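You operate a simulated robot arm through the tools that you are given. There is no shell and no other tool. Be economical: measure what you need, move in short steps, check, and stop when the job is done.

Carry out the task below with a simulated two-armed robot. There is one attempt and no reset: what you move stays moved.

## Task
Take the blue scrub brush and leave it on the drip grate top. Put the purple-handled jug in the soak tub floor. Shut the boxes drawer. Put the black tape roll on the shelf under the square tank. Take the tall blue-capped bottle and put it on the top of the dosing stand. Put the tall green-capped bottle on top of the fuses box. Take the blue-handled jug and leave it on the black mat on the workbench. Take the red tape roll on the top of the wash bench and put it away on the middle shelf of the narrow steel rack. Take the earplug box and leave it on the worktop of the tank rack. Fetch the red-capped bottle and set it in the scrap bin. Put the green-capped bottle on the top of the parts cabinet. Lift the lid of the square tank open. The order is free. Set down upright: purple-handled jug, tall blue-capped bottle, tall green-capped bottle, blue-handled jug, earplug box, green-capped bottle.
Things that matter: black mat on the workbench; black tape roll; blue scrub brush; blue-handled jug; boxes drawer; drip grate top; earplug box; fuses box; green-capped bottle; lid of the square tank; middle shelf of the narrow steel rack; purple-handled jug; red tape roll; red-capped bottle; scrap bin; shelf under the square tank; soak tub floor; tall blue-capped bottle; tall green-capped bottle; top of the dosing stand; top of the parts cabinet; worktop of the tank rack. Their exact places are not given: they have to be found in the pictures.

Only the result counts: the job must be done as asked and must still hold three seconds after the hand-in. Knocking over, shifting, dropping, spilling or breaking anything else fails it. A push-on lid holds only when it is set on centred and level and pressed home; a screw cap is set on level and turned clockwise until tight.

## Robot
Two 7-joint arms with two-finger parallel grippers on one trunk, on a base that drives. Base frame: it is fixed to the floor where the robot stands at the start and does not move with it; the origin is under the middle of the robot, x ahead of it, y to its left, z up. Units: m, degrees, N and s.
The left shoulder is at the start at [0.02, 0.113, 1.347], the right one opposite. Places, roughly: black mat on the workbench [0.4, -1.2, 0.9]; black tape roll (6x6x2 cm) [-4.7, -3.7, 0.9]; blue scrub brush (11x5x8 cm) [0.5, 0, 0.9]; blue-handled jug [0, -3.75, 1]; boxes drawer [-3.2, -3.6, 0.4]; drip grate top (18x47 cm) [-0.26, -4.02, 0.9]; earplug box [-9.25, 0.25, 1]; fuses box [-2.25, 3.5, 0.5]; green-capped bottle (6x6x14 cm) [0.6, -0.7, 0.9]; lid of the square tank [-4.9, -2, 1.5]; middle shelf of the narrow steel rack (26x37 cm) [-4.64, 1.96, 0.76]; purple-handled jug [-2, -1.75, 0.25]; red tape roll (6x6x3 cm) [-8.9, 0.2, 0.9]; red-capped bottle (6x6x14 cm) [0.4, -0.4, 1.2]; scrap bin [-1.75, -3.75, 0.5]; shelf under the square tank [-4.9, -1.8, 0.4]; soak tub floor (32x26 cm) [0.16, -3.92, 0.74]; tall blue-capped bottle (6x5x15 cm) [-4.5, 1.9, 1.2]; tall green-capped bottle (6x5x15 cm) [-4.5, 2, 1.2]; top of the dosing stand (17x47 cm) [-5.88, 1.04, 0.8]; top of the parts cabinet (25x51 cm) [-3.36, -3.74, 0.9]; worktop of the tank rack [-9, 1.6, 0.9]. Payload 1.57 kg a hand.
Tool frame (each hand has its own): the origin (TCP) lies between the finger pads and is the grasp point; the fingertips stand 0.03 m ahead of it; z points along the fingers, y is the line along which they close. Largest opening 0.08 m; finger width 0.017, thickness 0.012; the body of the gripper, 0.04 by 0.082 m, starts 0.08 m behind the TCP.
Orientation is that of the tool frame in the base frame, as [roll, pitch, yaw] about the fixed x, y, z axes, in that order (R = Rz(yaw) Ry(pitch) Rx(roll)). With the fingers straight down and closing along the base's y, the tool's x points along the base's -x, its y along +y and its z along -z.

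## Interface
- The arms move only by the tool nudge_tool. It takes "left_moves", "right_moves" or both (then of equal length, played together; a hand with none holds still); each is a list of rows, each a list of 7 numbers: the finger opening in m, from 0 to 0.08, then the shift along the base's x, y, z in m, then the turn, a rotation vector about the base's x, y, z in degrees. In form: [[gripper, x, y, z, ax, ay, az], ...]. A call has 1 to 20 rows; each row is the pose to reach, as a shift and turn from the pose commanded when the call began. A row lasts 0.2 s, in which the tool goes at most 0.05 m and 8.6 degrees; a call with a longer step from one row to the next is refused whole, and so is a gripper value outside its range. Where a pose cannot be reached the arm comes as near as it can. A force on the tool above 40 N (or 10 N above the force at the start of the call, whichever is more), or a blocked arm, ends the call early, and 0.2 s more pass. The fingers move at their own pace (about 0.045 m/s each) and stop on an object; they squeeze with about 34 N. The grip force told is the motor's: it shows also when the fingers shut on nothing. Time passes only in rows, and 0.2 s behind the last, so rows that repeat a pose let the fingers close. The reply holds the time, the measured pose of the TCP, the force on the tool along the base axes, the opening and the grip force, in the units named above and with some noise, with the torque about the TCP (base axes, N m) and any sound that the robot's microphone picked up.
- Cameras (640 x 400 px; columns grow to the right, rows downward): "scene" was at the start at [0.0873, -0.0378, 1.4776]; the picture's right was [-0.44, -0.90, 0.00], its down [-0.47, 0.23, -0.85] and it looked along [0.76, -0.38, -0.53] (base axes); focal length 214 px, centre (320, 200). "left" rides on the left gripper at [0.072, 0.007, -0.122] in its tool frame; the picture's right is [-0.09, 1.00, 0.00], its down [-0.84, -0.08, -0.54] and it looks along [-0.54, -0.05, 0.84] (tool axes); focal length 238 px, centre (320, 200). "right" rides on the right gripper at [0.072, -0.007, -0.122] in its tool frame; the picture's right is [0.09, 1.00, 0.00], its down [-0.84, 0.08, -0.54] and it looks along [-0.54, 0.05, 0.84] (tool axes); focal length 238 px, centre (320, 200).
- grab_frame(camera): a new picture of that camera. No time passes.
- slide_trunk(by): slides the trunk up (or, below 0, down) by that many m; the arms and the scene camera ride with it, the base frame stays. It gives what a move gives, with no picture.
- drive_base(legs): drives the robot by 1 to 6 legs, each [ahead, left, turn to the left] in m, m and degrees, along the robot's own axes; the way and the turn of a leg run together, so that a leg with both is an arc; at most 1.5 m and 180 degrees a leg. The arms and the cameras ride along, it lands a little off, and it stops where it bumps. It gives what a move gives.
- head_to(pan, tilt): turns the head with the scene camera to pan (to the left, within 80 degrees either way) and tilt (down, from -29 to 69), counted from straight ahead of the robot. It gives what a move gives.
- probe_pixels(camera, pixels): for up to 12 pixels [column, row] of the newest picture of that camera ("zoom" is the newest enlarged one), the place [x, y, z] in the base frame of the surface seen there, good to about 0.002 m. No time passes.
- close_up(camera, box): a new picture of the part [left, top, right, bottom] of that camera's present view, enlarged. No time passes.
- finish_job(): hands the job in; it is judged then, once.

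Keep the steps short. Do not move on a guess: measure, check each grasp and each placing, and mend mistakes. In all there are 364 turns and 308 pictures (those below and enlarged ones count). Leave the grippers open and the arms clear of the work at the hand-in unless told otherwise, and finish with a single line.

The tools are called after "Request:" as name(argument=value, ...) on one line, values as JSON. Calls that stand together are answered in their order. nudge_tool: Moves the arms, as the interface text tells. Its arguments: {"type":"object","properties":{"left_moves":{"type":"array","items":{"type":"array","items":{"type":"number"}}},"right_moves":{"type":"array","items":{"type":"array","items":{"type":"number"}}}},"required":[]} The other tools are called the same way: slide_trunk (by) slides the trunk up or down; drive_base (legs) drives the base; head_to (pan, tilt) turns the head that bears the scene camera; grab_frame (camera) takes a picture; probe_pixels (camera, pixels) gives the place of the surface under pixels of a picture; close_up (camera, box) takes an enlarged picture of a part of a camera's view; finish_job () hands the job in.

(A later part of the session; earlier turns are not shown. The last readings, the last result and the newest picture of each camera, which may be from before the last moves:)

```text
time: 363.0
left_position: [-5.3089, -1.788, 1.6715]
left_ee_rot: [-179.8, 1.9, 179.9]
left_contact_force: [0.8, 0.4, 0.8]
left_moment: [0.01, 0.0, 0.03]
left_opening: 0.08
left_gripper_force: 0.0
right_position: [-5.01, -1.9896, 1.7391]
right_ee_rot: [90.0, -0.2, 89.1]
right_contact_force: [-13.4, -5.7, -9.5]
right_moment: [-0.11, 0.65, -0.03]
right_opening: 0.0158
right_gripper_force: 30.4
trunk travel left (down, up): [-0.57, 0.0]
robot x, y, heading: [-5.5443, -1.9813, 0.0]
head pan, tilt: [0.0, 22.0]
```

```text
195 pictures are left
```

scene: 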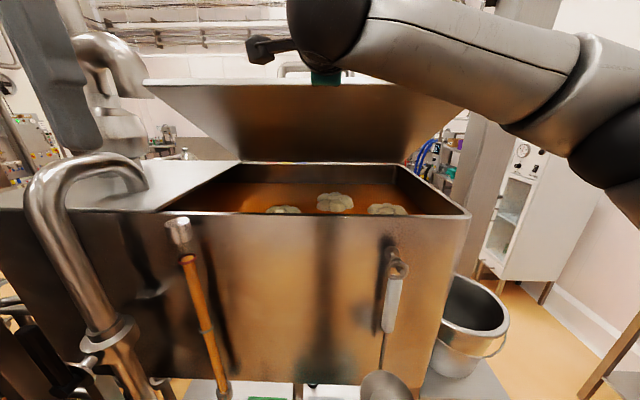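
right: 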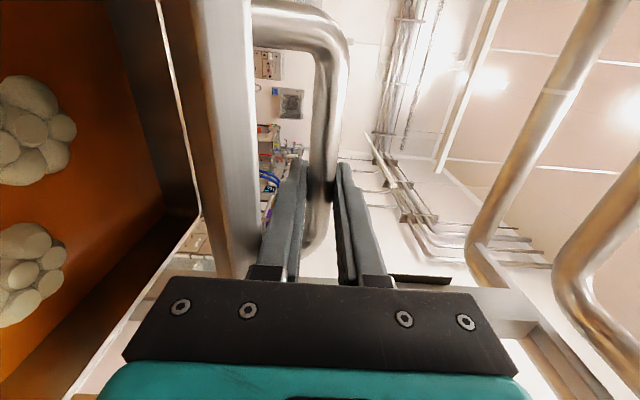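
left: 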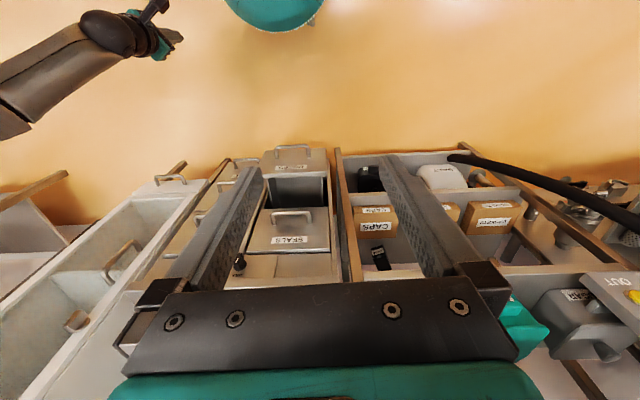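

The lid opens (hinge on the far side, contents inside). The base must be nearer for a full opening. I lower the lid to a small angle and test whether it stays by itself.

Request:
nudge_tool(right_moves=[[0.0, -0.02, 0, -0.029, 0, 0, 0], [0.0, -0.037, 0, -0.059, 0, 0, 0], [0.0, -0.051, 0, -0.089, 0, 0, 0], [0.0, -0.062, 0, -0.119, 0, 0, 0], [0.0, -0.062, 0, -0.119, 0, 0, 0], [0.03, -0.062, 0, -0.119, 0, 0, 0], [0.04, -0.062, 0, -0.119, 0, 0, 0]])

Request:
grab_frame(camera="right")

Request:
grab_frame(camera="scene")

```text
time: 364.6
left_position: [-5.3051, -1.7845, 1.6706]
left_ee_rot: [-179.8, 1.7, 179.9]
left_contact_force: [-0.6, -0.6, 0.2]
left_moment: [0.01, 0.01, -0.05]
left_opening: 0.0797
left_gripper_force: 0.2
right_position: [-5.0686, -1.9891, 1.6196]
right_ee_rot: [90.1, -0.1, 89.2]
right_contact_force: [0.7, 0.5, 0.8]
right_moment: [0.0, -0.03, 0.01]
right_opening: 0.0399
right_gripper_force: 0.0
trunk travel left (down, up): [-0.57, 0.0]
robot x, y, heading: [-5.5439, -1.9776, 0.0]
head pan, tilt: [0.0, 22.0]
```

```text
194 pictures are left
```

right: 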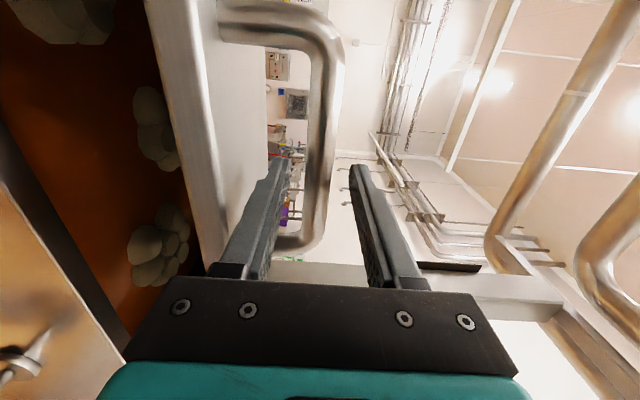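

```text
193 pictures are left
```

scene: 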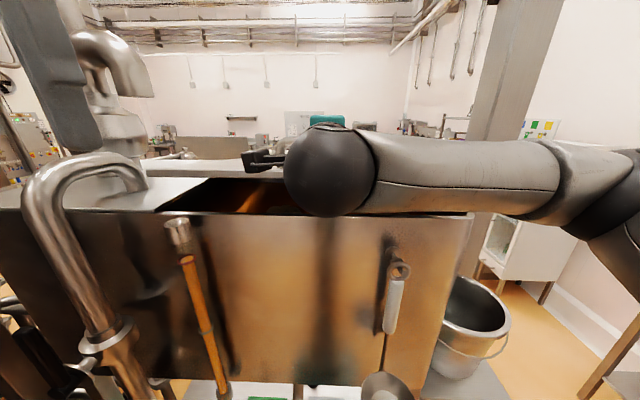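

The bar sits free between the open fingers and the lid stays — the hinge has friction. I regrip, lift to about 33° and release there.

Request:
nudge_tool(right_moves=[[0.0, 0, 0, 0, 0, 0, 0], [0.0, 0, 0, 0, 0, 0, 0], [0.0, 0, 0, 0, 0, 0, 0], [0.0, 0.011, 0, 0.03, 0, 0, 0], [0.0, 0.025, 0, 0.06, 0, 0, 0], [0.0, 0.042, 0, 0.09, 0, 0, 0], [0.0, 0.062, 0, 0.119, 0, 0, 0], [0.0, 0.083, 0, 0.145, 0, 0, 0], [0.0, 0.083, 0, 0.145, 0, 0, 0], [0.03, 0.083, 0, 0.145, 0, 0, 0], [0.045, 0.083, 0, 0.145, 0, 0, 0], [0.045, 0.083, 0, 0.145, 0, 0, 0]])

Request:
grab_frame(camera="right")

```text
time: 366.6
left_position: [-5.3128, -1.788, 1.6728]
left_ee_rot: [-179.8, 1.9, 179.8]
left_contact_force: [1.2, -0.1, 0.9]
left_moment: [-0.02, -0.01, -0.01]
left_opening: 0.08
left_gripper_force: 0.1
right_position: [-4.9958, -1.9918, 1.7554]
right_ee_rot: [92.2, -0.1, 89.1]
right_contact_force: [-25.0, -10.1, -1.8]
right_moment: [-0.32, 4.11, 0.96]
right_opening: 0.0152
right_gripper_force: 31.1
trunk travel left (down, up): [-0.57, 0.0]
robot x, y, heading: [-5.5469, -1.9764, -0.1]
head pan, tilt: [0.0, 22.0]
stopped in row 9 (right hand): the force on the tool passed its limit at 44 N (the readings are from after the stop); the commanded pose is now the measured one
```

```text
192 pictures are left
```

right: 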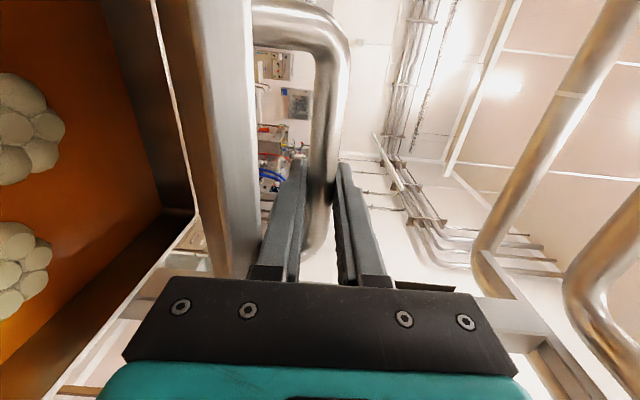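

At about 31°. I release and pull the hand straight back.

Request:
nudge_tool(right_moves=[[0.02, 0, 0, -0.004, 0, 0, 0], [0.03, 0, 0, -0.004, 0, 0, 0], [0.03, -0.03, 0, -0.002, 0, 0, 0], [0.03, -0.07, 0, 0.0, 0, 0, 0], [0.03, -0.11, 0, 0.0, 0, 0, 0], [0.03, -0.15, 0, 0.0, 0, 0, 0]])

Request:
grab_frame(camera="scene")

```text
time: 368.0
left_position: [-5.3089, -1.786, 1.6729]
left_ee_rot: [-179.7, 1.8, 179.8]
left_contact_force: [-0.5, -0.3, -1.0]
left_moment: [-0.03, -0.08, 0.0]
left_opening: 0.0799
left_gripper_force: 0.1
right_position: [-5.1384, -1.9882, 1.7545]
right_ee_rot: [92.1, 0.2, 89.0]
right_contact_force: [-0.4, -0.6, -0.5]
right_moment: [0.0, 0.03, 0.0]
right_opening: 0.0303
right_gripper_force: 0.0
trunk travel left (down, up): [-0.57, 0.0]
robot x, y, heading: [-5.5448, -1.9781, -0.2]
head pan, tilt: [0.0, 22.0]
```

```text
191 pictures are left
```

scene: 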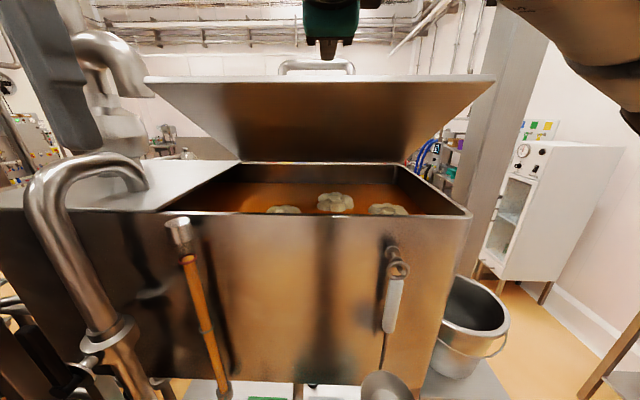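

The lid stays at about 30°. I close the fingers, lower the right hand below the lid edge, and drive 0.11 m closer.

Request:
nudge_tool(right_moves=[[0.0, -0.01, 0, -0.04, 0, 0, 0], [0.0, -0.02, 0, -0.08, 0, 0, 0], [0.0, -0.02, 0, -0.12, 0, 0, 0], [0.0, -0.02, 0, -0.14, 0, 0, 0]])

Request:
drive_base(legs=[[0.11, 0, 0]])

Request:
grab_frame(camera="right")

Request:
grab_frame(camera="scene")

```text
time: 369.0
left_position: [-5.3065, -1.7855, 1.6714]
left_ee_rot: [-179.7, 1.7, 179.9]
left_contact_force: [-0.3, 0.1, -0.5]
left_moment: [-0.02, 0.01, 0.0]
left_opening: 0.0801
left_gripper_force: 0.0
right_position: [-5.1575, -1.9883, 1.6133]
right_ee_rot: [92.2, -0.1, 89.1]
right_contact_force: [-0.4, 0.1, -0.4]
right_moment: [-0.03, 0.02, -0.01]
right_opening: 0.0
right_gripper_force: 20.8
trunk travel left (down, up): [-0.57, 0.0]
robot x, y, heading: [-5.5449, -1.9801, 0.2]
head pan, tilt: [0.0, 22.0]
```

```text
time: 370.2
left_position: [-5.1971, -1.7866, 1.6715]
left_ee_rot: [-179.7, 1.8, 179.9]
left_contact_force: [0.0, -0.5, -0.2]
left_moment: [0.03, -0.01, 0.0]
left_opening: 0.08
left_gripper_force: 0.0
right_position: [-5.0479, -1.9874, 1.6143]
right_ee_rot: [92.0, 0.2, 89.0]
right_contact_force: [-0.3, 0.6, -0.4]
right_moment: [0.02, 0.01, 0.03]
right_opening: 0.0
right_gripper_force: 21.0
trunk travel left (down, up): [-0.57, 0.0]
robot x, y, heading: [-5.4333, -1.9794, 0.0]
head pan, tilt: [0.0, 22.0]
```

```text
190 pictures are left
```

right: 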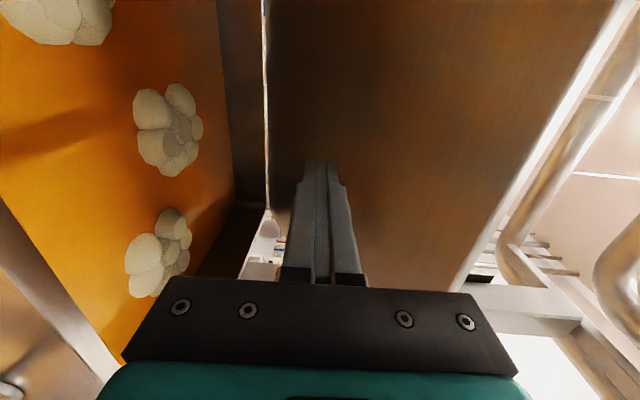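

```text
189 pictures are left
```

scene: 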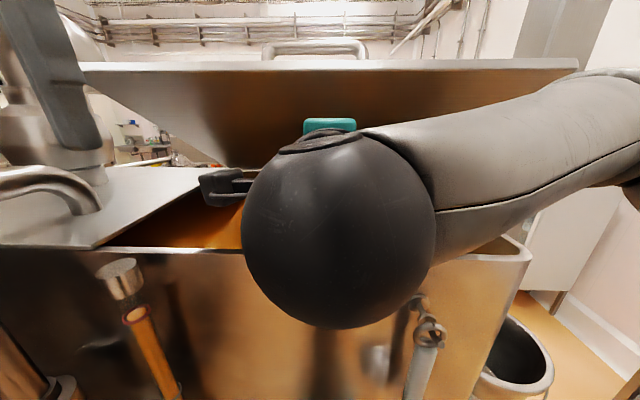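

The hand is under the lid. I push forward and up with increasing upward pitch.

Request:
nudge_tool(right_moves=[[0.0, 0.02, 0, 0.03, 0, -6, 0], [0.0, 0.05, 0, 0.055, 0, -12, 0], [0.0, 0.085, 0, 0.075, 0, -18, 0], [0.0, 0.12, 0, 0.085, 0, -24, 0], [0.0, 0.155, 0, 0.095, 0, -30, 0], [0.0, 0.185, 0, 0.1, 0, -35, 0]])

Request:
grab_frame(camera="scene")

```text
time: 371.6
left_position: [-5.1992, -1.7877, 1.6698]
left_ee_rot: [-179.8, 1.8, 179.8]
left_contact_force: [0.4, 0.3, -0.1]
left_moment: [0.01, 0.02, 0.01]
left_opening: 0.08
left_gripper_force: 0.1
right_position: [-4.8702, -1.9808, 1.7192]
right_ee_rot: [57.0, -0.8, 88.9]
right_contact_force: [-14.6, -3.3, 1.8]
right_moment: [0.0, -0.14, -0.24]
right_opening: 0.0002
right_gripper_force: 21.6
right hand out of reach, approached as far as the arm can: row 6
trunk travel left (down, up): [-0.57, 0.0]
robot x, y, heading: [-5.4365, -1.9809, 0.0]
head pan, tilt: [0.0, 22.0]
```

```text
188 pictures are left
```

scene: 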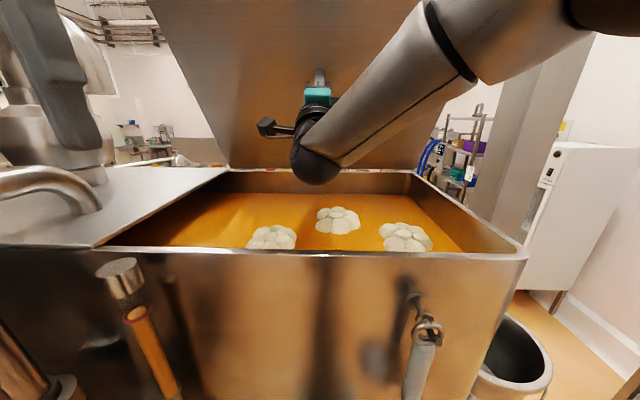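

The lid is at about 57°. I push further by driving the base 0.05 m ahead (it stops if it bumps).

Request:
drive_base(legs=[[0.05, 0, 0]])

Request:
grab_frame(camera="scene")

```text
time: 372.5
left_position: [-5.1465, -1.7861, 1.6706]
left_ee_rot: [-179.7, 1.8, 179.8]
left_contact_force: [0.8, 0.5, -0.9]
left_moment: [-0.01, 0.04, 0.02]
left_opening: 0.08
left_gripper_force: 0.0
right_position: [-4.817, -1.9785, 1.7153]
right_ee_rot: [57.7, -0.7, 89.0]
right_contact_force: [0.1, 0.6, 0.4]
right_moment: [-0.01, -0.01, -0.02]
right_opening: 0.0
right_gripper_force: 20.9
trunk travel left (down, up): [-0.57, 0.0]
robot x, y, heading: [-5.382, -1.9796, -0.1]
head pan, tilt: [0.0, 22.0]
```

```text
187 pictures are left
```

scene: 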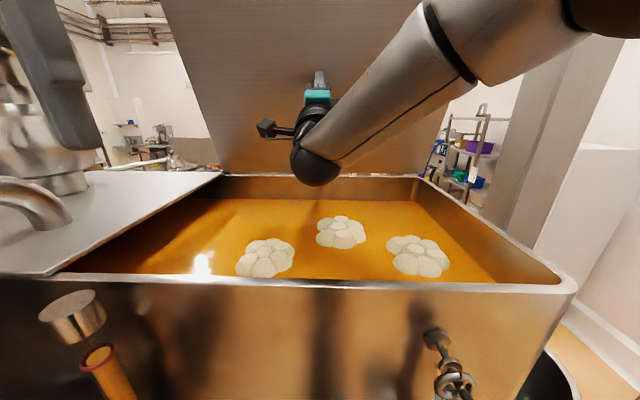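

No bump. I drive a further 0.03 m and raise the hand a little.

Request:
drive_base(legs=[[0.04, 0, 0]])

Request:
nudge_tool(right_moves=[[0.0, 0.02, 0, 0.02, 0, 0, 0], [0.0, 0.04, 0, 0.04, 0, 0, 0], [0.0, 0.05, 0, 0.06, 0, 0, 0]])

Request:
grab_frame(camera="scene")

```text
time: 373.4
left_position: [-5.1053, -1.7853, 1.6703]
left_ee_rot: [-179.6, 1.7, 179.8]
left_contact_force: [0.0, -0.4, 0.0]
left_moment: [0.01, 0.01, 0.02]
left_opening: 0.08
left_gripper_force: 0.2
right_position: [-4.7747, -1.9786, 1.713]
right_ee_rot: [57.9, -0.5, 89.0]
right_contact_force: [-0.3, 0.1, 0.4]
right_moment: [0.02, 0.03, -0.01]
right_opening: 0.0001
right_gripper_force: 21.3
trunk travel left (down, up): [-0.57, 0.0]
robot x, y, heading: [-5.3459, -1.9787, -0.2]
head pan, tilt: [0.0, 22.0]
```

```text
time: 374.2
left_position: [-5.1086, -1.7868, 1.6715]
left_ee_rot: [-179.6, 1.8, 179.8]
left_contact_force: [-0.5, 0.4, -0.1]
left_moment: [-0.03, 0.0, -0.04]
left_opening: 0.0799
left_gripper_force: 0.1
right_position: [-4.7277, -1.9773, 1.775]
right_ee_rot: [57.7, -0.6, 89.1]
right_contact_force: [-9.7, 0.0, -7.2]
right_moment: [0.02, 0.13, -0.11]
right_opening: 0.0002
right_gripper_force: 21.2
trunk travel left (down, up): [-0.57, 0.0]
robot x, y, heading: [-5.3426, -1.9793, -0.3]
head pan, tilt: [0.0, 22.0]
```

```text
186 pictures are left
```

scene: 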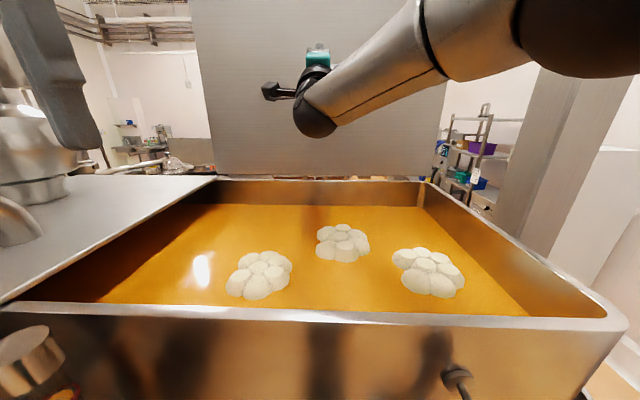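

The lid is near vertical. I push a bit more past vertical.

Request:
nudge_tool(right_moves=[[0.0, 0.015, 0, 0.0, 0, 0, 0], [0.0, 0.03, 0, 0.0, 0, 0, 0], [0.0, 0.045, 0, 0.0, 0, 0, 0], [0.0, 0.06, 0, 0.0, 0, 0, 0]])

Request:
grab_frame(camera="scene")

```text
time: 375.2
left_position: [-5.1083, -1.7877, 1.6726]
left_ee_rot: [-179.8, 2.0, 179.8]
left_contact_force: [-0.5, -0.7, -0.1]
left_moment: [-0.01, -0.02, 0.01]
left_opening: 0.0802
left_gripper_force: 0.2
right_position: [-4.6674, -1.9752, 1.7783]
right_ee_rot: [58.2, -0.8, 88.5]
right_contact_force: [-9.5, -3.8, -4.4]
right_moment: [0.05, 0.08, -0.17]
right_opening: 0.0
right_gripper_force: 21.0
right hand out of reach, approached as far as the arm can: row 3, 4
trunk travel left (down, up): [-0.57, 0.0]
robot x, y, heading: [-5.3424, -1.9766, -0.0]
head pan, tilt: [0.0, 22.0]
```

```text
185 pictures are left
```

scene: 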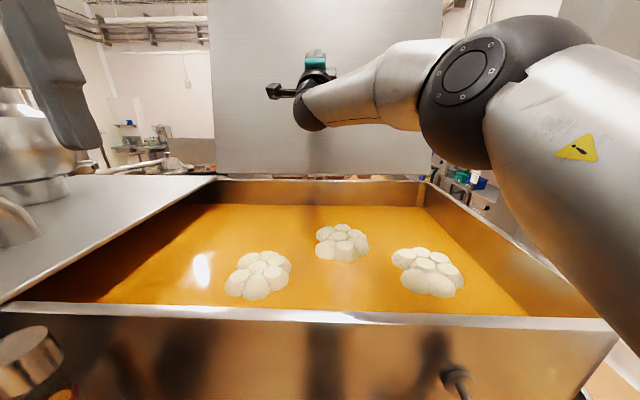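

Past vertical. I pull the hand back and see if the lid holds.

Request:
nudge_tool(right_moves=[[0.0, -0.03, 0, 0.0, 0, 3, 0], [0.0, -0.07, 0, 0.0, 0, 8, 0], [0.0, -0.11, 0, -0.01, 0, 14, 0], [0.0, -0.15, 0, -0.02, 0, 20, 0], [0.0, -0.19, 0, -0.03, 0, 26, 0], [0.0, -0.22, 0, -0.05, 0, 32, 0]])

Request:
drive_base(legs=[[-0.5, 0, 0]])

Request:
grab_frame(camera="scene")

```text
time: 376.6
left_position: [-5.1055, -1.7859, 1.6716]
left_ee_rot: [-179.7, 1.8, 179.8]
left_contact_force: [-0.1, -0.1, -0.3]
left_moment: [0.01, 0.03, -0.01]
left_opening: 0.0801
left_gripper_force: 0.0
right_position: [-4.8881, -1.9748, 1.728]
right_ee_rot: [90.0, 0.1, 88.8]
right_contact_force: [-0.6, 0.2, 0.1]
right_moment: [-0.02, -0.04, 0.03]
right_opening: 0.0001
right_gripper_force: 21.3
trunk travel left (down, up): [-0.57, 0.0]
robot x, y, heading: [-5.3483, -1.9778, -0.0]
head pan, tilt: [0.0, 22.0]
```

```text
time: 379.5
left_position: [-5.6055, -1.7856, 1.6708]
left_ee_rot: [-179.7, 1.8, 179.7]
left_contact_force: [1.0, -0.2, 0.3]
left_moment: [-0.01, 0.0, 0.02]
left_opening: 0.0803
left_gripper_force: 0.1
right_position: [-5.3862, -1.974, 1.7277]
right_ee_rot: [90.0, 0.2, 88.6]
right_contact_force: [0.5, -0.3, -0.9]
right_moment: [0.0, 0.01, 0.0]
right_opening: 0.0
right_gripper_force: 21.4
trunk travel left (down, up): [-0.57, 0.0]
robot x, y, heading: [-5.8428, -1.9758, -0.3]
head pan, tilt: [0.0, 22.0]
```

```text
184 pictures are left
```

scene: 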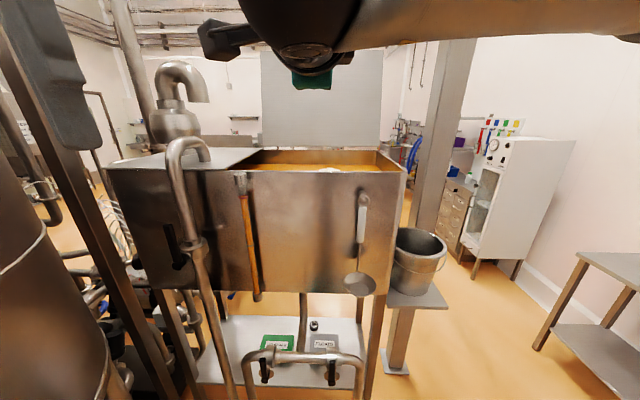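

The lid holds open. I restore the right hand to tool-down, then go back around to the aisle.

Request:
nudge_tool(right_moves=[[0.04, -0.01, -0.01, -0.01, 0, 8.2, 0], [0.08, -0.02, -0.02, -0.02, 0, 16.4, 0], [0.08, -0.03, -0.03, -0.03, 0, 24.6, 0], [0.08, -0.04, -0.04, -0.04, 0, 32.8, 0], [0.08, -0.05, -0.05, -0.05, 0, 41, 0], [0.08, -0.06, -0.06, -0.06, 0, 49.2, 0], [0.08, -0.07, -0.07, -0.07, 0, 57.4, 0], [0.08, -0.08, -0.08, -0.08, 0, 65.6, 0], [0.08, -0.09, -0.09, -0.09, 0, 73.8, 0], [0.08, -0.1, -0.1, -0.1, 0, 82, 0], [0.08, -0.11, -0.11, -0.11, 0, 90, 0]])

Request:
nudge_tool(right_moves=[[0.08, 0, 0, 0, 0, 0, 8.3], [0.08, 0, 0, 0, 0, 0, 16.6], [0.08, 0, 0, 0, 0, 0, 24.9], [0.08, 0, 0, 0, 0, 0, 33.2], [0.08, 0, 0, 0, 0, 0, 41.5], [0.08, 0, 0, 0, 0, 0, 49.8], [0.08, 0, 0, 0, 0, 0, 58.1], [0.08, 0, 0, 0, 0, 0, 66.4], [0.08, 0, 0, 0, 0, 0, 74.7], [0.08, 0, 0, 0, 0, 0, 83], [0.08, 0, 0, 0, 0, 0, 91]])

Request:
drive_base(legs=[[-0.6, 0, 0], [0, -1.07, 0], [1.5, 0, 0], [1.4, 0, 0]])

Request:
head_to(pan=25, tilt=25)

Request:
grab_frame(camera="scene")

```text
time: 381.9
left_position: [-5.6052, -1.7856, 1.6703]
left_ee_rot: [-179.7, 1.8, 179.7]
left_contact_force: [-0.4, 0.1, -0.1]
left_moment: [-0.02, 0.02, 0.0]
left_opening: 0.0799
left_gripper_force: 0.1
right_position: [-5.4952, -2.084, 1.618]
right_ee_rot: [-180.0, 1.3, 90.1]
right_contact_force: [0.9, 0.4, 0.0]
right_moment: [-0.01, 0.01, 0.02]
right_opening: 0.0802
right_gripper_force: 0.0
trunk travel left (down, up): [-0.57, 0.0]
robot x, y, heading: [-5.842, -1.9786, -0.2]
head pan, tilt: [0.0, 22.0]
```

```text
time: 384.3
left_position: [-5.6053, -1.7866, 1.6702]
left_ee_rot: [-179.8, 1.9, 179.7]
left_contact_force: [-0.7, 0.5, 0.7]
left_moment: [0.0, -0.01, 0.01]
left_opening: 0.0801
left_gripper_force: 0.0
right_position: [-5.4959, -2.0824, 1.6174]
right_ee_rot: [180.0, 1.4, -178.7]
right_contact_force: [0.1, 0.4, 0.0]
right_moment: [0.01, -0.02, -0.01]
right_opening: 0.08
right_gripper_force: 0.0
trunk travel left (down, up): [-0.57, 0.0]
robot x, y, heading: [-5.847, -1.9788, -0.1]
head pan, tilt: [0.0, 22.0]
```

```text
time: 406.5
left_position: [-3.2914, -2.8896, 1.6699]
left_ee_rot: [-179.7, 1.9, 179.1]
left_contact_force: [0.0, 0.6, -0.5]
left_moment: [0.0, -0.02, 0.0]
left_opening: 0.08
left_gripper_force: 0.1
right_position: [-3.1855, -3.1878, 1.6177]
right_ee_rot: [179.9, 1.4, -179.4]
right_contact_force: [-0.9, 0.6, -0.3]
right_moment: [0.0, -0.02, 0.0]
right_opening: 0.08
right_gripper_force: 0.1
trunk travel left (down, up): [-0.57, 0.0]
robot x, y, heading: [-3.5342, -3.0765, -1.0]
head pan, tilt: [0.0, 22.0]
```

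```text
time: 407.4
left_position: [-3.2904, -2.8887, 1.6717]
left_ee_rot: [-179.6, 1.8, 179.2]
left_contact_force: [-0.4, 0.2, 0.3]
left_moment: [0.02, -0.05, 0.0]
left_opening: 0.0799
left_gripper_force: 0.0
right_position: [-3.1858, -3.1879, 1.6176]
right_ee_rot: [-179.9, 1.5, -179.5]
right_contact_force: [-0.1, -0.7, 0.3]
right_moment: [0.01, -0.02, 0.01]
right_opening: 0.0798
right_gripper_force: 0.0
trunk travel left (down, up): [-0.57, 0.0]
robot x, y, heading: [-3.532, -3.0762, -0.6]
head pan, tilt: [25.0, 25.0]
```

```text
183 pictures are left
```

scene: 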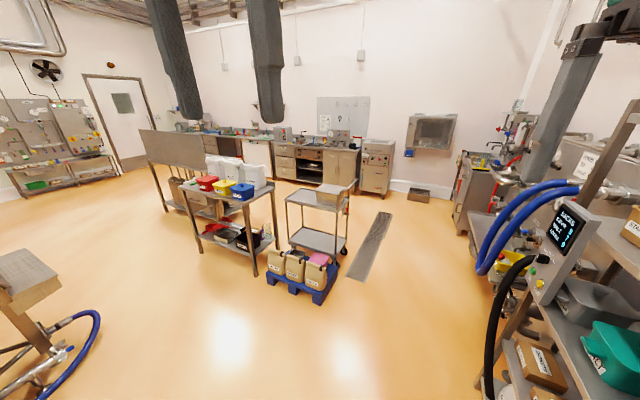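

Request:
close_up(camera="scene", box=[170, 150, 370, 310])

Request:
probe_pixels(camera="scene", pixels=[[268, 238], [253, 270], [275, 210], [190, 205], [195, 240], [245, 245], [230, 235], [270, 185], [275, 235], [268, 245]])

```text
2.50 times, centred on (270, 230) of scene
```

zoom: 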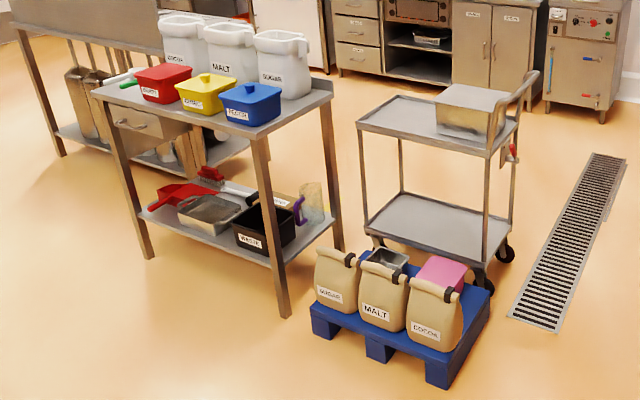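

```text
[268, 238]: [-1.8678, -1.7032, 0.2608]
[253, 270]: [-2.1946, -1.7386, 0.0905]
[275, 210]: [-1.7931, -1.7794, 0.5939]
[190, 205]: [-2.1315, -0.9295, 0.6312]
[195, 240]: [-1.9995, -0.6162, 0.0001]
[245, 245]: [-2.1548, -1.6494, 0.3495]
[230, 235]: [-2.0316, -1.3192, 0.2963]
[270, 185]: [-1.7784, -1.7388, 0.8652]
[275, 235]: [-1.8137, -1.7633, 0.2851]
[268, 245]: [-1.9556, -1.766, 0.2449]
```

I see the purple handle at the table's south end on the low shelf. I approach from the east side: along the aisle, north, then turn to face -x.

Request:
drive_base(legs=[[1.4, 0, 0.6], [1.35, 0, 0], [0, 1.33, 0], [0, 0, 180]])

Request:
slide_trunk(by=-0.4)

Request:
head_to(pan=0, tilt=35)

Request:
grab_frame(camera="scene")

```text
time: 434.2
left_position: [-1.0315, -1.9562, 1.6715]
left_ee_rot: [-179.7, 1.8, -2.9]
left_contact_force: [0.2, 0.6, -0.2]
left_moment: [0.01, 0.01, -0.02]
left_opening: 0.08
left_gripper_force: 0.0
right_position: [-1.1273, -1.6548, 1.6174]
right_ee_rot: [180.0, 1.3, -1.5]
right_contact_force: [-0.1, -0.3, 0.5]
right_moment: [0.0, 0.01, 0.01]
right_opening: 0.0798
right_gripper_force: 0.0
trunk travel left (down, up): [-0.57, 0.0]
robot x, y, heading: [-0.7857, -1.7746, 177.3]
head pan, tilt: [25.0, 25.0]
```

```text
time: 438.0
left_position: [-1.0317, -1.956, 1.2709]
left_ee_rot: [-179.7, 1.8, -2.9]
left_contact_force: [0.1, -0.3, -0.2]
left_moment: [0.02, 0.01, 0.01]
left_opening: 0.08
left_gripper_force: 0.1
right_position: [-1.1273, -1.6543, 1.2175]
right_ee_rot: [179.9, 1.4, -1.5]
right_contact_force: [0.0, 0.1, -0.3]
right_moment: [-0.04, -0.01, 0.04]
right_opening: 0.0801
right_gripper_force: 0.1
trunk travel left (down, up): [-0.17, 0.4]
robot x, y, heading: [-0.7882, -1.7777, 177.3]
head pan, tilt: [25.0, 25.0]
```

```text
time: 438.9
left_position: [-1.032, -1.9581, 1.27]
left_ee_rot: [-179.8, 1.7, -3.0]
left_contact_force: [0.7, 0.0, -0.1]
left_moment: [0.0, 0.01, 0.02]
left_opening: 0.0798
left_gripper_force: 0.0
right_position: [-1.127, -1.6546, 1.2177]
right_ee_rot: [-179.9, 1.4, -1.4]
right_contact_force: [0.3, 0.4, -0.5]
right_moment: [-0.02, -0.04, 0.01]
right_opening: 0.0801
right_gripper_force: 0.2
trunk travel left (down, up): [-0.17, 0.4]
robot x, y, heading: [-0.7842, -1.7745, 177.1]
head pan, tilt: [0.0, 35.0]
```

```text
181 pictures are left
```

scene: 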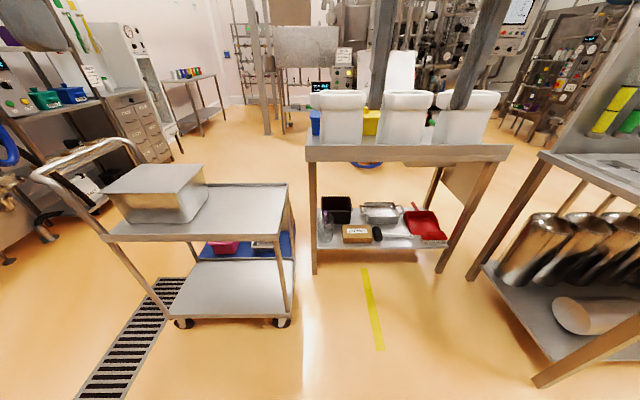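

Request:
close_up(camera="scene", box=[300, 170, 460, 290])

Request:
probe_pixels(camera="scene", pixels=[[323, 230], [328, 218], [331, 222], [325, 240], [320, 245], [335, 243], [288, 320], [288, 190], [312, 270], [350, 150], [470, 275], [510, 155]])

```text
3.33 times, centred on (380, 230) of scene
```

zoom: 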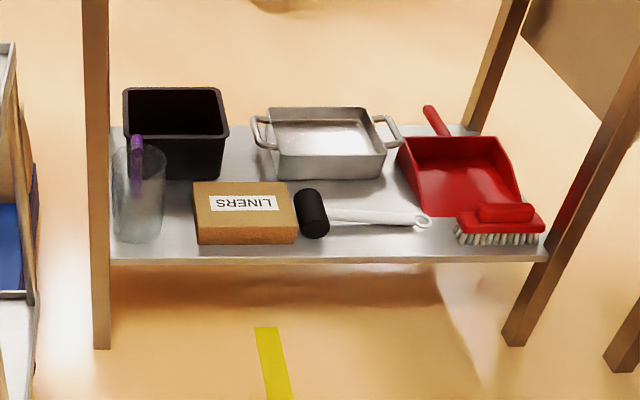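

```text
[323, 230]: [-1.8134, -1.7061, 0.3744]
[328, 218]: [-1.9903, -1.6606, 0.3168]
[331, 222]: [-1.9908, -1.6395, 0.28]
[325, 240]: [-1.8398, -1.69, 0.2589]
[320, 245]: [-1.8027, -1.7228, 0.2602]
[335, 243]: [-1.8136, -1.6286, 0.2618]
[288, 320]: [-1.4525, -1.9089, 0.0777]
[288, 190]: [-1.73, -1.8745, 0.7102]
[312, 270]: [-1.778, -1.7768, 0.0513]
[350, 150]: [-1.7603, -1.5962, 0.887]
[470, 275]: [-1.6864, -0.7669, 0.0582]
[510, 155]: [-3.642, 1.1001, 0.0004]
```

The handle points away under the table, so I'll pinch the jug's near rim (one finger inside). I shift north to clear the cart and turn the right hand to close fore-aft.

Request:
drive_base(legs=[[0, -0.13, 2.9]])

Request:
nudge_tool(right_moves=[[0.06, -0.01, 0, 0, 0, 0, -8.3], [0.05, -0.02, -0.005, 0, 0, 0, -16.6], [0.05, -0.03, -0.01, 0, 0, 0, -24.9], [0.05, -0.04, -0.02, 0, 0, 0, -33.2], [0.05, -0.05, -0.03, 0, 0, 0, -41.5], [0.05, -0.06, -0.04, 0, 0, 0, -49.8], [0.05, -0.06, -0.05, 0, 0, 0, -58.1], [0.05, -0.06, -0.06, 0, 0, 0, -66.4], [0.05, -0.06, -0.07, 0, 0, 0, -74.7], [0.05, -0.06, -0.08, 0, 0, 0, -83], [0.05, -0.06, -0.09, 0, 0, 0, -90]])

Request:
slide_trunk(by=-0.17)

Request:
nudge_tool(right_moves=[[0.05, 0, 0, -0.045, 0, 0, 0], [0.05, 0, 0, -0.09, 0, 0, 0], [0.05, 0, 0, -0.135, 0, 0, 0], [0.05, 0, 0, -0.18, 0, 0, 0], [0.05, 0, 0, -0.225, 0, 0, 0], [0.05, 0, 0, -0.27, 0, 0, 0], [0.05, 0, 0, -0.315, 0, 0, 0], [0.05, 0, 0, -0.36, 0, 0, 0], [0.05, 0, 0, -0.405, 0, 0, 0], [0.05, 0, 0, -0.45, 0, 0, 0], [0.05, 0, 0, -0.495, 0, 0, 0], [0.05, 0, 0, -0.53, 0, 0, 0]])

Request:
grab_frame(camera="scene")

```text
time: 440.2
left_position: [-1.0195, -1.8403, 1.2707]
left_ee_rot: [-179.7, 1.8, -0.1]
left_contact_force: [0.9, 0.4, -0.3]
left_moment: [-0.07, 0.0, -0.01]
left_opening: 0.0799
left_gripper_force: 0.1
right_position: [-1.1295, -1.5417, 1.2179]
right_ee_rot: [179.9, 1.3, 1.5]
right_contact_force: [0.1, -0.1, 0.1]
right_moment: [-0.05, 0.0, -0.04]
right_opening: 0.0799
right_gripper_force: 0.1
trunk travel left (down, up): [-0.17, 0.4]
robot x, y, heading: [-0.7781, -1.6488, -179.7]
head pan, tilt: [0.0, 35.0]
```

```text
time: 442.6
left_position: [-1.0213, -1.8412, 1.2694]
left_ee_rot: [-179.8, 1.9, 0.0]
left_contact_force: [0.3, 0.0, -0.1]
left_moment: [0.01, -0.01, 0.01]
left_opening: 0.0798
left_gripper_force: 0.1
right_position: [-1.189, -1.6333, 1.2167]
right_ee_rot: [-179.9, 1.4, -88.7]
right_contact_force: [0.1, -0.4, -1.5]
right_moment: [0.01, 0.0, 0.04]
right_opening: 0.0501
right_gripper_force: 0.1
trunk travel left (down, up): [-0.17, 0.4]
robot x, y, heading: [-0.7839, -1.6485, -179.9]
head pan, tilt: [0.0, 35.0]
```

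```text
time: 444.5
left_position: [-1.0193, -1.8407, 1.101]
left_ee_rot: [-179.6, 1.8, -0.1]
left_contact_force: [0.2, -0.6, 0.2]
left_moment: [0.0, 0.0, -0.02]
left_opening: 0.0799
left_gripper_force: 0.1
right_position: [-1.1904, -1.6341, 1.0464]
right_ee_rot: [180.0, 1.3, -88.6]
right_contact_force: [-0.2, 0.5, -0.3]
right_moment: [-0.01, 0.0, 0.01]
right_opening: 0.0502
right_gripper_force: 0.1
trunk travel left (down, up): [0.0, 0.57]
robot x, y, heading: [-0.7842, -1.6501, -180.0]
head pan, tilt: [0.0, 35.0]
```

```text
time: 447.1
left_position: [-1.0202, -1.8418, 1.1016]
left_ee_rot: [-179.7, 1.8, 0.0]
left_contact_force: [0.7, -0.6, -0.1]
left_moment: [0.0, 0.01, 0.0]
left_opening: 0.0795
left_gripper_force: 0.0
right_position: [-1.1892, -1.6343, 0.5165]
right_ee_rot: [179.9, 1.4, -88.6]
right_contact_force: [0.4, -0.7, -0.8]
right_moment: [0.01, 0.0, 0.03]
right_opening: 0.05
right_gripper_force: 0.1
trunk travel left (down, up): [0.0, 0.57]
robot x, y, heading: [-0.7814, -1.6472, -179.9]
head pan, tilt: [0.0, 35.0]
```

```text
179 pictures are left
```

scene: 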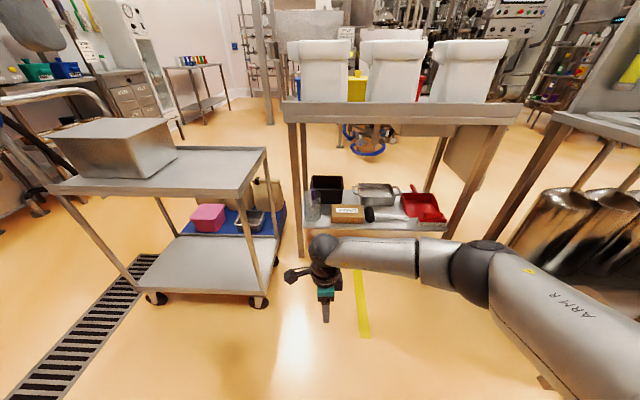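

Good low posture. I shift the hand to y -1.70 and drive 0.42 m closer, then look with the right camera.

Request:
nudge_tool(right_moves=[[0.05, 0, -0.035, 0.01, 0, 0, 0], [0.05, 0, -0.066, 0.02, 0, 0, 0]])

Request:
drive_base(legs=[[0.42, 0, 0]])

Request:
grab_frame(camera="right")

Request:
head_to(pan=0, tilt=45)

Request:
grab_frame(camera="scene")

```text
time: 447.7
left_position: [-1.0198, -1.8405, 1.1008]
left_ee_rot: [-179.7, 1.8, 0.0]
left_contact_force: [0.0, 0.1, 0.1]
left_moment: [0.01, 0.01, -0.02]
left_opening: 0.0799
left_gripper_force: 0.0
right_position: [-1.1916, -1.6997, 0.5356]
right_ee_rot: [180.0, 1.4, -88.5]
right_contact_force: [0.0, -0.1, -0.2]
right_moment: [0.01, 0.0, 0.03]
right_opening: 0.0501
right_gripper_force: 0.0
trunk travel left (down, up): [0.0, 0.57]
robot x, y, heading: [-0.7841, -1.6484, -179.9]
head pan, tilt: [0.0, 35.0]
```

```text
time: 450.3
left_position: [-1.4398, -1.8411, 1.1005]
left_ee_rot: [-179.7, 1.8, 0.0]
left_contact_force: [0.4, -0.3, 1.1]
left_moment: [0.02, -0.02, 0.0]
left_opening: 0.08
left_gripper_force: 0.1
right_position: [-1.6104, -1.6997, 0.5359]
right_ee_rot: [180.0, 1.4, -88.6]
right_contact_force: [0.3, 0.1, -0.3]
right_moment: [-0.01, -0.02, 0.03]
right_opening: 0.0502
right_gripper_force: 0.0
trunk travel left (down, up): [0.0, 0.57]
robot x, y, heading: [-1.2015, -1.6514, -179.8]
head pan, tilt: [0.0, 35.0]
```

```text
178 pictures are left
```

right: 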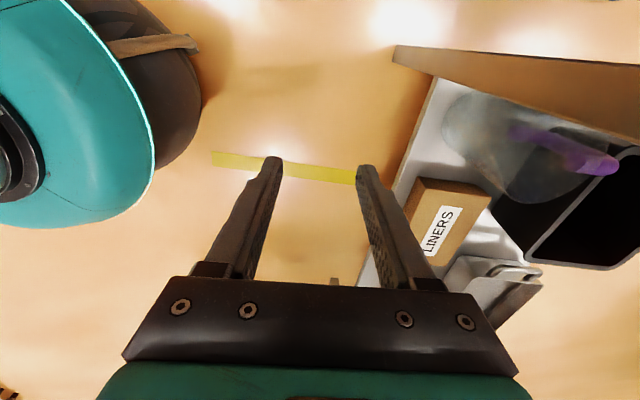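

```text
time: 451.0
left_position: [-1.4393, -1.8398, 1.1007]
left_ee_rot: [-179.7, 1.8, 0.0]
left_contact_force: [-0.1, 1.2, -0.3]
left_moment: [0.02, -0.02, 0.0]
left_opening: 0.0798
left_gripper_force: 0.0
right_position: [-1.6099, -1.6997, 0.5359]
right_ee_rot: [-180.0, 1.5, -88.5]
right_contact_force: [-1.0, -0.2, -0.6]
right_moment: [-0.01, -0.04, -0.03]
right_opening: 0.0499
right_gripper_force: 0.1
trunk travel left (down, up): [0.0, 0.57]
robot x, y, heading: [-1.1976, -1.6499, -179.9]
head pan, tilt: [0.0, 45.0]
```

```text
177 pictures are left
```

scene: 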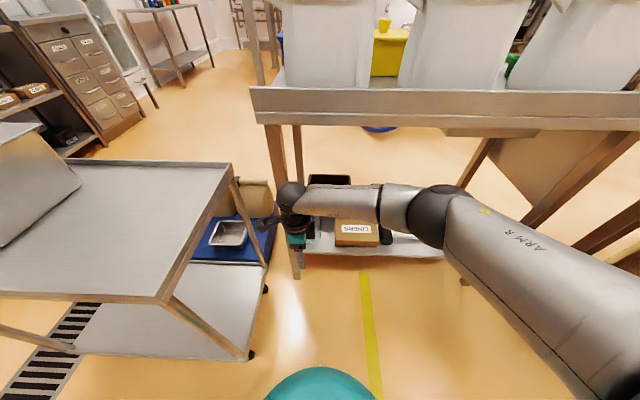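

Request:
close_up(camera="right", box=[400, 50, 640, 270])

Request:
probe_pixels(camera="right", pixels=[[550, 150], [600, 165], [520, 133], [580, 155], [445, 130], [470, 110], [500, 190], [460, 150], [530, 200], [425, 150], [615, 165], [480, 170]])

```text
1.82 times, centred on (520, 160) of right
```

zoom: 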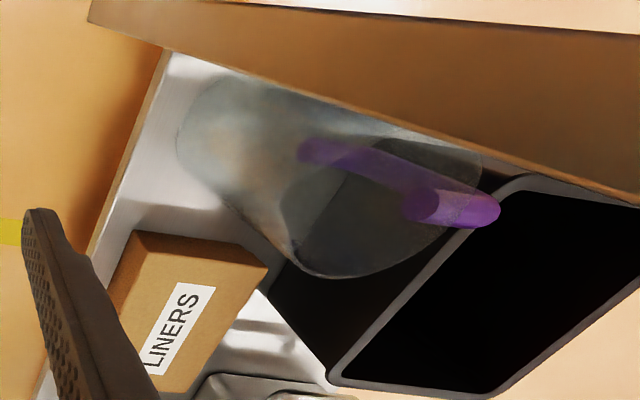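

```text
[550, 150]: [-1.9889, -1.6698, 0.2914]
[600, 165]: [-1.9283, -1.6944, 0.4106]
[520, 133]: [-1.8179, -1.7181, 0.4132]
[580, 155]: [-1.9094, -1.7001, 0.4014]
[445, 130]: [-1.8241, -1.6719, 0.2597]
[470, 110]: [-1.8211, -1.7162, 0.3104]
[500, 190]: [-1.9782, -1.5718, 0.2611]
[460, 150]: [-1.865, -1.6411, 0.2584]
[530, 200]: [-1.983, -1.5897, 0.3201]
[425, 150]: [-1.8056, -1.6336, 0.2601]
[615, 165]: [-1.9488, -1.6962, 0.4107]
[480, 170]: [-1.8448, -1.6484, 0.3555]
```

The handle is at (-1.945,-1.697), top z 0.41. I check the elbow height for clearance under the tabletop.

Request:
probe_pixels(camera="scene", pixels=[[290, 187], [330, 188], [395, 190], [440, 188], [460, 195], [520, 215], [600, 235], [350, 125], [620, 130], [350, 95]])

```text
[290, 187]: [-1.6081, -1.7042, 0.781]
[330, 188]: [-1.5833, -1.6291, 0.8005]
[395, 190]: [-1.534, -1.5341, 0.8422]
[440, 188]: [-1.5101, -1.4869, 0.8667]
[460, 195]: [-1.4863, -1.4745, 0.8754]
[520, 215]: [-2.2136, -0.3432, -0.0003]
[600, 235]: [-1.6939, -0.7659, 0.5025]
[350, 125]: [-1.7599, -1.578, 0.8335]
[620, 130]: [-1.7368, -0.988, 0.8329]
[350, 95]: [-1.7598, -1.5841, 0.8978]
```

Clearance would be tight. I turn the hand back (closing along y) and test a straighter, farther-out arm: extend 0.09 m and lower.

Request:
nudge_tool(right_moves=[[0.06, 0, 0, 0, 0, 0, 8.3], [0.06, 0, 0, 0, 0, 0, 16.6], [0.06, 0, 0, 0, 0, 0, 24.9], [0.06, 0, 0, 0, 0, 0, 33.2], [0.06, 0, 0, 0, 0, 0, 41.5], [0.06, 0, 0, 0, 0, 0, 49.8], [0.06, 0, 0, 0, 0, 0, 58.1], [0.06, 0, 0, 0, 0, 0, 66.4], [0.06, 0, 0, 0, 0, 0, 74.7], [0.06, 0, 0, 0, 0, 0, 83], [0.06, 0, 0, 0, 0, 0, 88.5], [0.06, -0.03, 0, -0.03, 0, 0, 88.5], [0.06, -0.06, 0, -0.06, 0, 0, 88.5], [0.06, -0.09, 0, -0.08, 0, 0, 88.5]])

Request:
grab_frame(camera="scene")

```text
time: 454.0
left_position: [-1.4397, -1.8407, 1.1009]
left_ee_rot: [-179.7, 1.7, 0.0]
left_contact_force: [0.6, -0.1, -0.4]
left_moment: [0.03, 0.02, 0.02]
left_opening: 0.08
left_gripper_force: 0.0
right_position: [-1.6673, -1.6978, 0.477]
right_ee_rot: [179.9, 1.3, 0.0]
right_contact_force: [-0.4, -0.3, 0.0]
right_moment: [-0.02, 0.01, 0.01]
right_opening: 0.06
right_gripper_force: 0.1
right hand out of reach, approached as far as the arm can: row 13, 14
trunk travel left (down, up): [0.0, 0.57]
robot x, y, heading: [-1.198, -1.6471, -179.9]
head pan, tilt: [0.0, 45.0]
```

```text
175 pictures are left
```

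scene: 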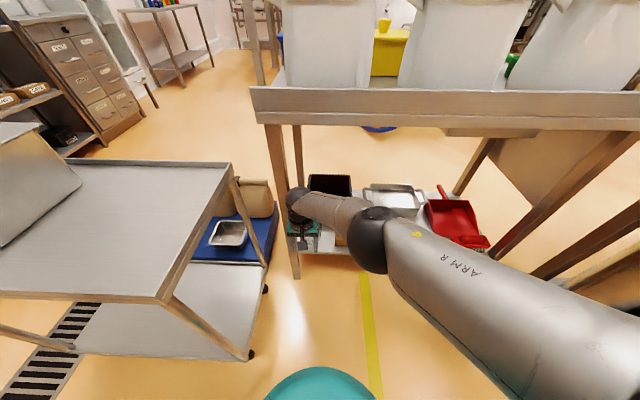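

Request:
probe_pixels(camera="scene", pixels=[[298, 192], [330, 196], [350, 205], [372, 212], [400, 225], [450, 235], [520, 260], [620, 310]])

```text
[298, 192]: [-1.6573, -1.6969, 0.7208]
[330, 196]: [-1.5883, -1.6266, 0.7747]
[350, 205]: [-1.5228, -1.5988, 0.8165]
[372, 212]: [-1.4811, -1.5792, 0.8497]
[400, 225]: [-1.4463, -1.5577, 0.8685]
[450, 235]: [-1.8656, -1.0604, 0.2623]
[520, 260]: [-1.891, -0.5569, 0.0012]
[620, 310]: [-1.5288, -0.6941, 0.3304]
```

Too tight for the handle. Pinching the jug's north-side rim needs less depth. I look with the right camera now.

Request:
grab_frame(camera="right")

Request:
close_up(camera="right", box=[220, 120, 420, 300])

```text
174 pictures are left
```

right: 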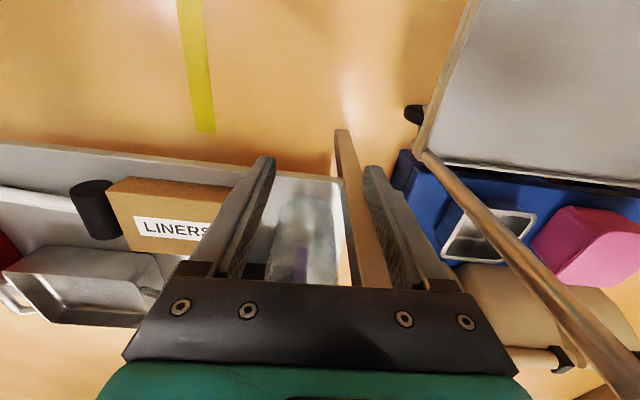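

```text
2.22 times, centred on (320, 210) of right
```

zoom: 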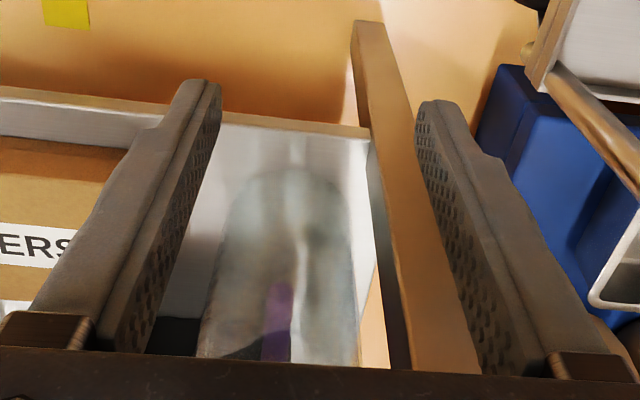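

Request:
probe_pixels(camera="right", pixels=[[278, 240], [283, 220], [300, 203], [315, 203], [332, 220], [336, 245], [300, 240], [320, 240], [300, 262], [303, 250], [275, 262], [337, 262]])

```text
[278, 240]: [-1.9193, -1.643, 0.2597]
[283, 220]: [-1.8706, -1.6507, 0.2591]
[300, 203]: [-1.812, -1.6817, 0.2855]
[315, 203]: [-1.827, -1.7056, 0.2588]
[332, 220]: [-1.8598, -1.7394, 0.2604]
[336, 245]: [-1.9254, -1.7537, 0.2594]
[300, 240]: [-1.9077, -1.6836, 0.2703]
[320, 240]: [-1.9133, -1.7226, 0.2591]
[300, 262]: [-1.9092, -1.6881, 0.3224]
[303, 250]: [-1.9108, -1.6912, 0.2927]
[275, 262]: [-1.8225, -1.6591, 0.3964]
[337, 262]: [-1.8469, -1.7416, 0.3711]
```

The north wall is at y ≈ -1.658 and the rim z ≈ 0.415. I set the hand to y -1.657, z 0.463 with a 0.05 opening, then drive 0.24 m in.

Request:
nudge_tool(right_moves=[[0.05, 0.025, 0.02, -0.005, 0, 0, 0], [0.05, 0.05, 0.041, -0.014, 0, 0, 0], [0.05, 0.05, 0.041, -0.014, 0, 0, 0]])

Request:
drive_base(legs=[[0.24, 0, 0]])

Request:
grab_frame(camera="right")

Request:
grab_frame(camera="scene")

```text
time: 454.8
left_position: [-1.4395, -1.8409, 1.1009]
left_ee_rot: [-179.8, 1.8, 0.1]
left_contact_force: [-1.2, -0.8, -0.1]
left_moment: [0.02, -0.01, -0.01]
left_opening: 0.0798
left_gripper_force: 0.1
right_position: [-1.6176, -1.6556, 0.4626]
right_ee_rot: [-179.9, 1.4, -0.2]
right_contact_force: [0.3, 0.4, -0.4]
right_moment: [0.01, -0.02, 0.03]
right_opening: 0.0499
right_gripper_force: 0.1
trunk travel left (down, up): [0.0, 0.57]
robot x, y, heading: [-1.2018, -1.6496, -179.9]
head pan, tilt: [0.0, 45.0]
```

```text
time: 456.5
left_position: [-1.6519, -1.8409, 1.1022]
left_ee_rot: [-179.6, 2.2, -0.2]
left_contact_force: [-0.7, 0.6, -1.0]
left_moment: [-0.02, -0.01, -0.03]
left_opening: 0.0798
left_gripper_force: 0.2
right_position: [-1.8278, -1.6559, 0.4611]
right_ee_rot: [180.0, 1.2, -0.4]
right_contact_force: [0.1, -0.4, 0.5]
right_moment: [0.0, 0.01, 0.02]
right_opening: 0.0501
right_gripper_force: 0.0
trunk travel left (down, up): [0.0, 0.57]
robot x, y, heading: [-1.417, -1.6491, 179.6]
head pan, tilt: [0.0, 45.0]
stopped in leg 1: the robot was blocked; the commanded pose is now the measured one
```

```text
172 pictures are left
```

right: 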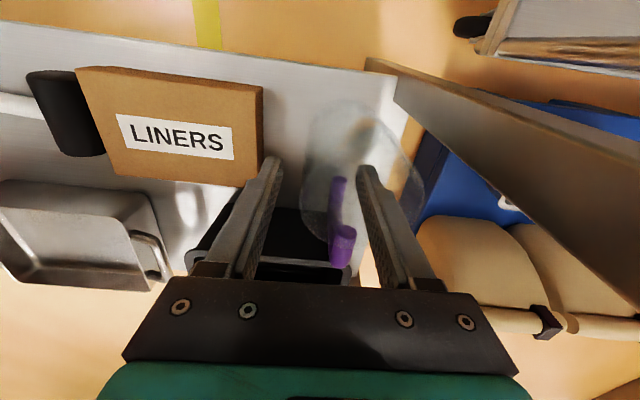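

```text
171 pictures are left
```

scene: 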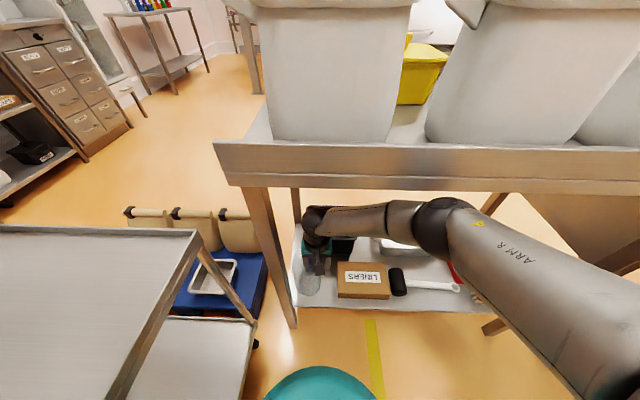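

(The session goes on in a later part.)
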